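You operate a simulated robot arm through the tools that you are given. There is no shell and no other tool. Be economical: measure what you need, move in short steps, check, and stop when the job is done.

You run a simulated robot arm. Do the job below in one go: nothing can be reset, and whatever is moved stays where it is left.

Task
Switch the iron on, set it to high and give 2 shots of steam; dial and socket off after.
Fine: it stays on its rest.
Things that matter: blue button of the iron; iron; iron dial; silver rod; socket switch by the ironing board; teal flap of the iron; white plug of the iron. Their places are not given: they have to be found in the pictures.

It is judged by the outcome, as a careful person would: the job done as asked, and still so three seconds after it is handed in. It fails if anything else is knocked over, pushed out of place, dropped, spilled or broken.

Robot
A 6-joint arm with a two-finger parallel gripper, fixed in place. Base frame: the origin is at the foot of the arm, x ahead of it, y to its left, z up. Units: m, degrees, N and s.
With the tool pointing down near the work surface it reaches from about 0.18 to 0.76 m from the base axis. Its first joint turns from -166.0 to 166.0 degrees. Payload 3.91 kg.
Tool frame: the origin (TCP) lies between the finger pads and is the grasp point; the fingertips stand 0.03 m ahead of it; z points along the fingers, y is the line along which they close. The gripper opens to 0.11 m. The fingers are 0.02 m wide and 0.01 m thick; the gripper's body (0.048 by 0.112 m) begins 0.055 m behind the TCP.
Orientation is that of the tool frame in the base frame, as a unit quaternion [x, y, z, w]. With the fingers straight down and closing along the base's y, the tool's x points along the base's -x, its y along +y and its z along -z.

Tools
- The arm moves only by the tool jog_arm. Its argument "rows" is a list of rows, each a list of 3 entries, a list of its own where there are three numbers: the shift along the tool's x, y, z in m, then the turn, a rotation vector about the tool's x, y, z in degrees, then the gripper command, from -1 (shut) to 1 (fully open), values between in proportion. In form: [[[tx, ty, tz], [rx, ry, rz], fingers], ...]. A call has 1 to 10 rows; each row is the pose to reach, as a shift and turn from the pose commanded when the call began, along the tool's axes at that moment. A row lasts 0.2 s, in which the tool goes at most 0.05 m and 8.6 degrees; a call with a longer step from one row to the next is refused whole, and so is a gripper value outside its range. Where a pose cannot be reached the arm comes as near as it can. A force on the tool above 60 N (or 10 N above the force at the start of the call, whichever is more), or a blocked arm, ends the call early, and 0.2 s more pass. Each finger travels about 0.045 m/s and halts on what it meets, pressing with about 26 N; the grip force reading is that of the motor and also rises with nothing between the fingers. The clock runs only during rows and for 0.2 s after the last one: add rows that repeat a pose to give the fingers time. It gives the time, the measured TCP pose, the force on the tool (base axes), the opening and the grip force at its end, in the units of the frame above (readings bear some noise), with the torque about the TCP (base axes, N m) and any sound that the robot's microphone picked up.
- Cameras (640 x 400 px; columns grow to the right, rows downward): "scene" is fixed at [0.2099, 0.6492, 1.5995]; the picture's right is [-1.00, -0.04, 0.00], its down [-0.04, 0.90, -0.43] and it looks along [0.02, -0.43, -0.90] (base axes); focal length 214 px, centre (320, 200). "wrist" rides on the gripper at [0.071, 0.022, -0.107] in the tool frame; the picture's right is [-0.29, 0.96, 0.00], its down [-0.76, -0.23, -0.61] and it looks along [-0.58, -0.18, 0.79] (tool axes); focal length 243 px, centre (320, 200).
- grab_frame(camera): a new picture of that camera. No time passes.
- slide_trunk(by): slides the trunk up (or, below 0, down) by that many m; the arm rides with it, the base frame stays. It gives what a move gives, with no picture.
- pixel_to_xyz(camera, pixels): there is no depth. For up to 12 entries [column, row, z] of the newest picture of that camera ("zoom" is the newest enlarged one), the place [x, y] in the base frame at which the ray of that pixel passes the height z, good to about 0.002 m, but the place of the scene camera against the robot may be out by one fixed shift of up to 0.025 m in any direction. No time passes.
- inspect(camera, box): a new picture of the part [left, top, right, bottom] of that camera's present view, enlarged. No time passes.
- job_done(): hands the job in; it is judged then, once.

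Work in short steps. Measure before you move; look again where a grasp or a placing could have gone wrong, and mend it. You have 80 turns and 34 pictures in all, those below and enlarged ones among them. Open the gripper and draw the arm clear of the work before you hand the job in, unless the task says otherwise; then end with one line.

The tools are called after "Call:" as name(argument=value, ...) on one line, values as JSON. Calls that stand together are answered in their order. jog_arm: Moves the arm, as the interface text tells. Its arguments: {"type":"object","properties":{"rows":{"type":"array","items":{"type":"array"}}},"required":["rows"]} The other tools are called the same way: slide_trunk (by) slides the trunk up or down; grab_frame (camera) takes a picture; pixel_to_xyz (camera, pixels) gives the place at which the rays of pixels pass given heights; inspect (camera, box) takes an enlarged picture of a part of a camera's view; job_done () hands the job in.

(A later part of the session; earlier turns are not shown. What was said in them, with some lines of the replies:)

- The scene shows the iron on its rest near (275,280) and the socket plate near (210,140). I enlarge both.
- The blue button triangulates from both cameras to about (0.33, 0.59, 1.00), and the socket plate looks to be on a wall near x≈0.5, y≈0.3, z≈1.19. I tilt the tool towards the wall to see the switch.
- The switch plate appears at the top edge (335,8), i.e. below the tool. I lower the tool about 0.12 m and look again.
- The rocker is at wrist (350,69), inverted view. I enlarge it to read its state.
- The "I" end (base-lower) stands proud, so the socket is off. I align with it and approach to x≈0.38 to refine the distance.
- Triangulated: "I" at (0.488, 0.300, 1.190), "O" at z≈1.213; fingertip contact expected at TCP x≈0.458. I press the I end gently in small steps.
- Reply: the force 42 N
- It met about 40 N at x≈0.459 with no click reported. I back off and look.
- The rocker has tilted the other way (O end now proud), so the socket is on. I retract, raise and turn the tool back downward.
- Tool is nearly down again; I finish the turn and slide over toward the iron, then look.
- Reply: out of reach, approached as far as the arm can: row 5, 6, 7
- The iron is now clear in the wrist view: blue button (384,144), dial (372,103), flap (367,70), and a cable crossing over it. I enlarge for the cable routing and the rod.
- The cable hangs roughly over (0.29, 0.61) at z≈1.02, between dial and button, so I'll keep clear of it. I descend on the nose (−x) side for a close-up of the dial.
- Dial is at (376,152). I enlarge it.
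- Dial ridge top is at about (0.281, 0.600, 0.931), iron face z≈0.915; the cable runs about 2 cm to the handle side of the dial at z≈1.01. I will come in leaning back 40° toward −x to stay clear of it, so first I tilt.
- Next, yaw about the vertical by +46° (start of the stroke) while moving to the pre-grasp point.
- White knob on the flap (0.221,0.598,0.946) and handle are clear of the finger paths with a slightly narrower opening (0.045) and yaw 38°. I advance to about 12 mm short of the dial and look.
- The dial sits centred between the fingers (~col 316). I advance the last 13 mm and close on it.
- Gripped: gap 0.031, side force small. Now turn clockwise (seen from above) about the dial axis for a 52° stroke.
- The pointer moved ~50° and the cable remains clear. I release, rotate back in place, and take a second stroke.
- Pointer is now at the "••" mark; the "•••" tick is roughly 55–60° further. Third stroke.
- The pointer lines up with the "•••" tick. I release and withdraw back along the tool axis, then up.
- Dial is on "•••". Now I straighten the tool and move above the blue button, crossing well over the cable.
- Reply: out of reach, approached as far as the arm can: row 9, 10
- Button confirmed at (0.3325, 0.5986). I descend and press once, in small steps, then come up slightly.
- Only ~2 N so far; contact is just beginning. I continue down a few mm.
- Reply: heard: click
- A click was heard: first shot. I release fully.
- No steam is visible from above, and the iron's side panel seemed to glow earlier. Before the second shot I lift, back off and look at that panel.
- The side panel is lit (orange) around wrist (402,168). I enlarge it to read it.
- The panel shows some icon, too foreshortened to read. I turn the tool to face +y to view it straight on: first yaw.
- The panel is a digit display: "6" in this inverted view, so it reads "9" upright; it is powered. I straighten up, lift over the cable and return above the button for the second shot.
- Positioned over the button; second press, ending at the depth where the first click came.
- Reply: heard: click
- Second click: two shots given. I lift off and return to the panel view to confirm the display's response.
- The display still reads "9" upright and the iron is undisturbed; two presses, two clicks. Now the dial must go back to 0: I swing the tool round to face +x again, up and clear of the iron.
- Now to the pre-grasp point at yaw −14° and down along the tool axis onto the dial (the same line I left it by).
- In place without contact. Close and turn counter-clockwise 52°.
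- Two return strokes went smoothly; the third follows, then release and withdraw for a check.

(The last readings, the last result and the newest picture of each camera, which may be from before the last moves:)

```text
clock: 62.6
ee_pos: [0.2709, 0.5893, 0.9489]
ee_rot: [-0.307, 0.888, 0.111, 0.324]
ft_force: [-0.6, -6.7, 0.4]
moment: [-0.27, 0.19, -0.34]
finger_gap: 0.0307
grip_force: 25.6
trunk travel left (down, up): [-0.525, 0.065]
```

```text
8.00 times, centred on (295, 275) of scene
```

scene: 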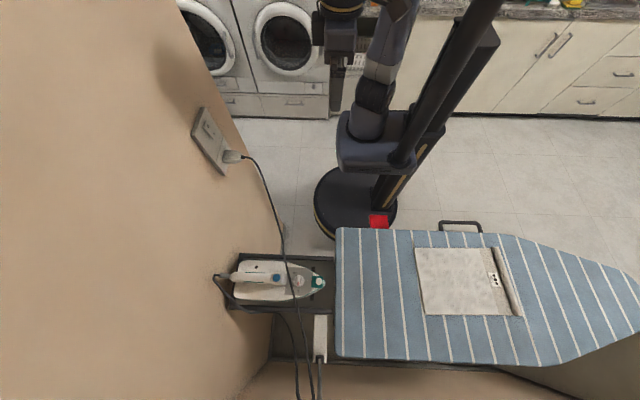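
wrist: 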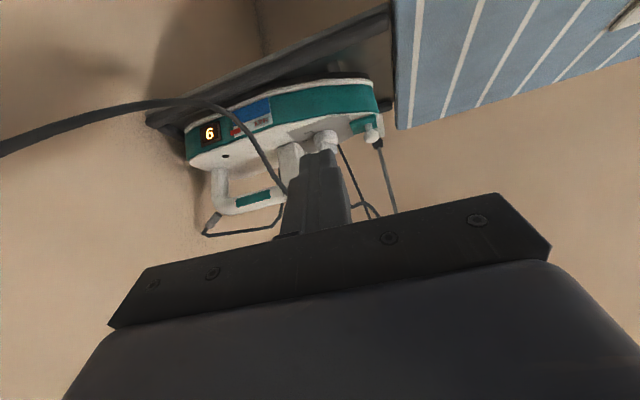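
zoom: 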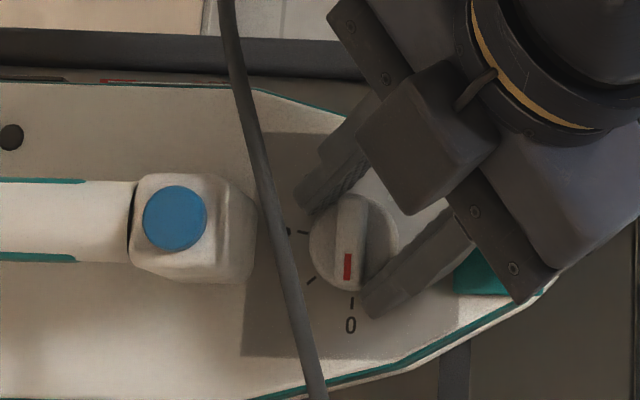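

The pointer is back on the "0" tick. I release, withdraw along the tool axis and move off toward the socket side.

Call:
jog_arm(rows=[[[0, 0, 0], [0, 0, 0], -0.18], [[0, 0, 0], [0, 0, 0], -0.18], [[0, 0, -0.02], [0, 0, 0], -0.18], [[0, 0, -0.05], [0, 0, 0], -0.18], [[0, 0, -0.08], [0, 0, 0], -0.3], [[-0.005, -0.017, -0.121], [0, 0, 0], -1], [[-0.01, -0.034, -0.162], [0, 0, 0], -1], [[-0.015, -0.05, -0.203], [0, 0, 0], -1], [[-0.0202, -0.0672, -0.2441], [0, 0, 0], -1], [[-0.0202, -0.0672, -0.2441], [0, 0, 0], -1]])

```text
clock: 64.8
ee_pos: [0.2001, 0.4506, 1.146]
ee_rot: [-0.307, 0.888, 0.112, 0.323]
ft_force: [0.5, 0.6, -0.4]
moment: [0.02, 0.0, 0.04]
finger_gap: 0.0
grip_force: 26.2
trunk travel left (down, up): [-0.525, 0.065]
```

Yaw back to face the wall and move to y≈0.30; then tilt to horizontal.

Call:
jog_arm(rows=[[[0.0053, -0.0236, -0.0225], [4.88, 0, 5.82], -1], [[0.0106, -0.0473, -0.0449], [9.76, 0, 11.64], -1], [[0.0158, -0.0709, -0.0674], [14.64, 0, 17.46], -1], [[0.0211, -0.0946, -0.0898], [19.5, 0, 23.3], -1], [[0.0264, -0.1182, -0.1123], [24.4, 0, 29.1], -1], [[0.0264, -0.1182, -0.1123], [24.4, 0, 29.1], -1]])

Call:
jog_arm(rows=[[[0, 0, 0], [0, -8.4, 0], -1], [[0, 0, 0], [0, -16.8, 0], -1], [[0, 0, 0], [0, -25.2, 0], -1], [[0, 0, 0], [0, -33.6, 0], -1], [[0, 0, 0], [0, -42, 0], -1], [[0, 0, 0], [0, -50, 0], -1], [[0, 0, 0], [0, -50, 0], -1]])

```text
clock: 66.2
ee_pos: [0.1999, 0.2987, 1.2185]
ee_rot: [0.0, 0.94, 0.0, 0.342]
ft_force: [-0.2, 0.0, -0.1]
moment: [-0.02, 0.0, 0.03]
finger_gap: 0.0
grip_force: 25.7
trunk travel left (down, up): [-0.525, 0.065]
```

```text
clock: 67.8
ee_pos: [0.2012, 0.3003, 1.218]
ee_rot: [0.0, 0.706, 0.0, 0.708]
ft_force: [0.2, 0.8, -1.0]
moment: [0.01, -0.04, -0.02]
finger_gap: 0.0
grip_force: 26.2
trunk travel left (down, up): [-0.525, 0.065]
```

Tool is horizontal at z≈1.216, level with the "O" end. I advance and press it to the same depth as before.

Call:
jog_arm(rows=[[[0.003, 0, 0.048], [0, 0, 0], -1], [[0.003, 0, 0.096], [0, 0, 0], -1], [[0.003, 0, 0.144], [0, 0, 0], -1], [[0.003, 0, 0.192], [0, 0, 0], -1], [[0.003, 0, 0.235], [0, 0, 0], -1], [[0.003, 0, 0.244], [0, 0, 0], -1], [[0.003, 0, 0.25], [0, 0, 0], -1], [[0.003, 0, 0.255], [0, 0, 0], -1], [[0.003, 0, 0.259], [0, 0, 0], -1], [[0.003, 0, 0.262], [0, 0, 0], -1]])

```text
clock: 70.0
ee_pos: [0.4591, 0.3008, 1.2148]
ee_rot: [-0.001, 0.707, 0.001, 0.707]
ft_force: [-27.7, -3.9, -3.7]
moment: [0.22, 0.37, -0.16]
finger_gap: 0.0
grip_force: 26.3
trunk travel left (down, up): [-0.525, 0.065]
```

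About 28 N at the same depth; I add 2 mm to be sure, then back off and look.

Call:
jog_arm(rows=[[[0, 0, 0.002], [0, 0, 0], -1], [[0, 0, 0.002], [0, 0, 0], -1]])

Call:
jog_arm(rows=[[[0, 0, -0.03], [0, 0, 0], -1], [[0, 0, -0.07], [0, 0, 0], -1], [[0, 0, -0.11], [0, 0, 0], -1], [[0, 0, -0.15], [0, 0, 0], -1], [[0, 0, -0.19], [0, 0, 0], -1], [[0, 0, -0.23], [0, 0, 0], -0.5], [[0, 0, -0.23], [0, 0, 0], 0]])

Call:
inspect(camera="scene", box=[170, 90, 270, 190])

```text
clock: 70.6
ee_pos: [0.4585, 0.3006, 1.2153]
ee_rot: [-0.001, 0.707, 0.001, 0.707]
ft_force: [-50.1, -5.3, -10.0]
moment: [0.21, 0.78, -0.2]
finger_gap: 0.0
grip_force: 26.5
trunk travel left (down, up): [-0.525, 0.065]
```

```text
clock: 72.2
ee_pos: [0.2359, 0.2998, 1.2158]
ee_rot: [-0.001, 0.707, 0.001, 0.707]
ft_force: [-0.3, 0.1, 0.6]
moment: [-0.01, 0.0, 0.0]
finger_gap: 0.0495
grip_force: 0.1
trunk travel left (down, up): [-0.525, 0.065]
```

```text
4.00 times, centred on (220, 140) of scene
```

zoom: 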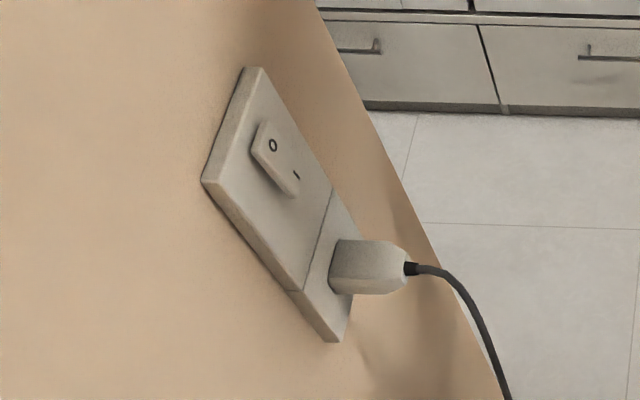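

The rocker looks exactly as at the start: off. I take one last look at the iron and dial while opening the gripper fully.

Call:
jog_arm(rows=[[[0, 0, 0], [0, 0, 0], 0.5], [[0, 0, 0], [0, 0, 0], 1], [[0, 0, 0], [0, 0, 0], 1], [[0, 0, 0], [0, 0, 0], 1]])

Call:
inspect(camera="scene", box=[200, 230, 350, 324])

```text
clock: 73.2
ee_pos: [0.2366, 0.3008, 1.2149]
ee_rot: [0.0, 0.707, 0.0, 0.707]
ft_force: [0.0, 0.1, -0.2]
moment: [0.02, 0.01, 0.04]
finger_gap: 0.1097
grip_force: 0.1
trunk travel left (down, up): [-0.525, 0.065]
```

```text
4.26 times, centred on (275, 277) of scene
```

zoom: 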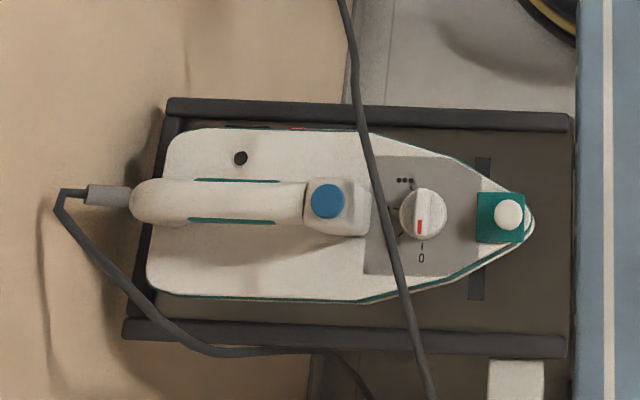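

The iron sits on its rest as before, with the dial on 0, the socket off and the arm clear. I hand the job in.

Call:
job_done()

```text
The job is handed in.
```

The iron was switched on at the socket and set to high, and the steam button was pressed twice with a click each time, though no steam was visible in the pictures. The dial is back on 0, the socket is off, and the iron is still on its rest.
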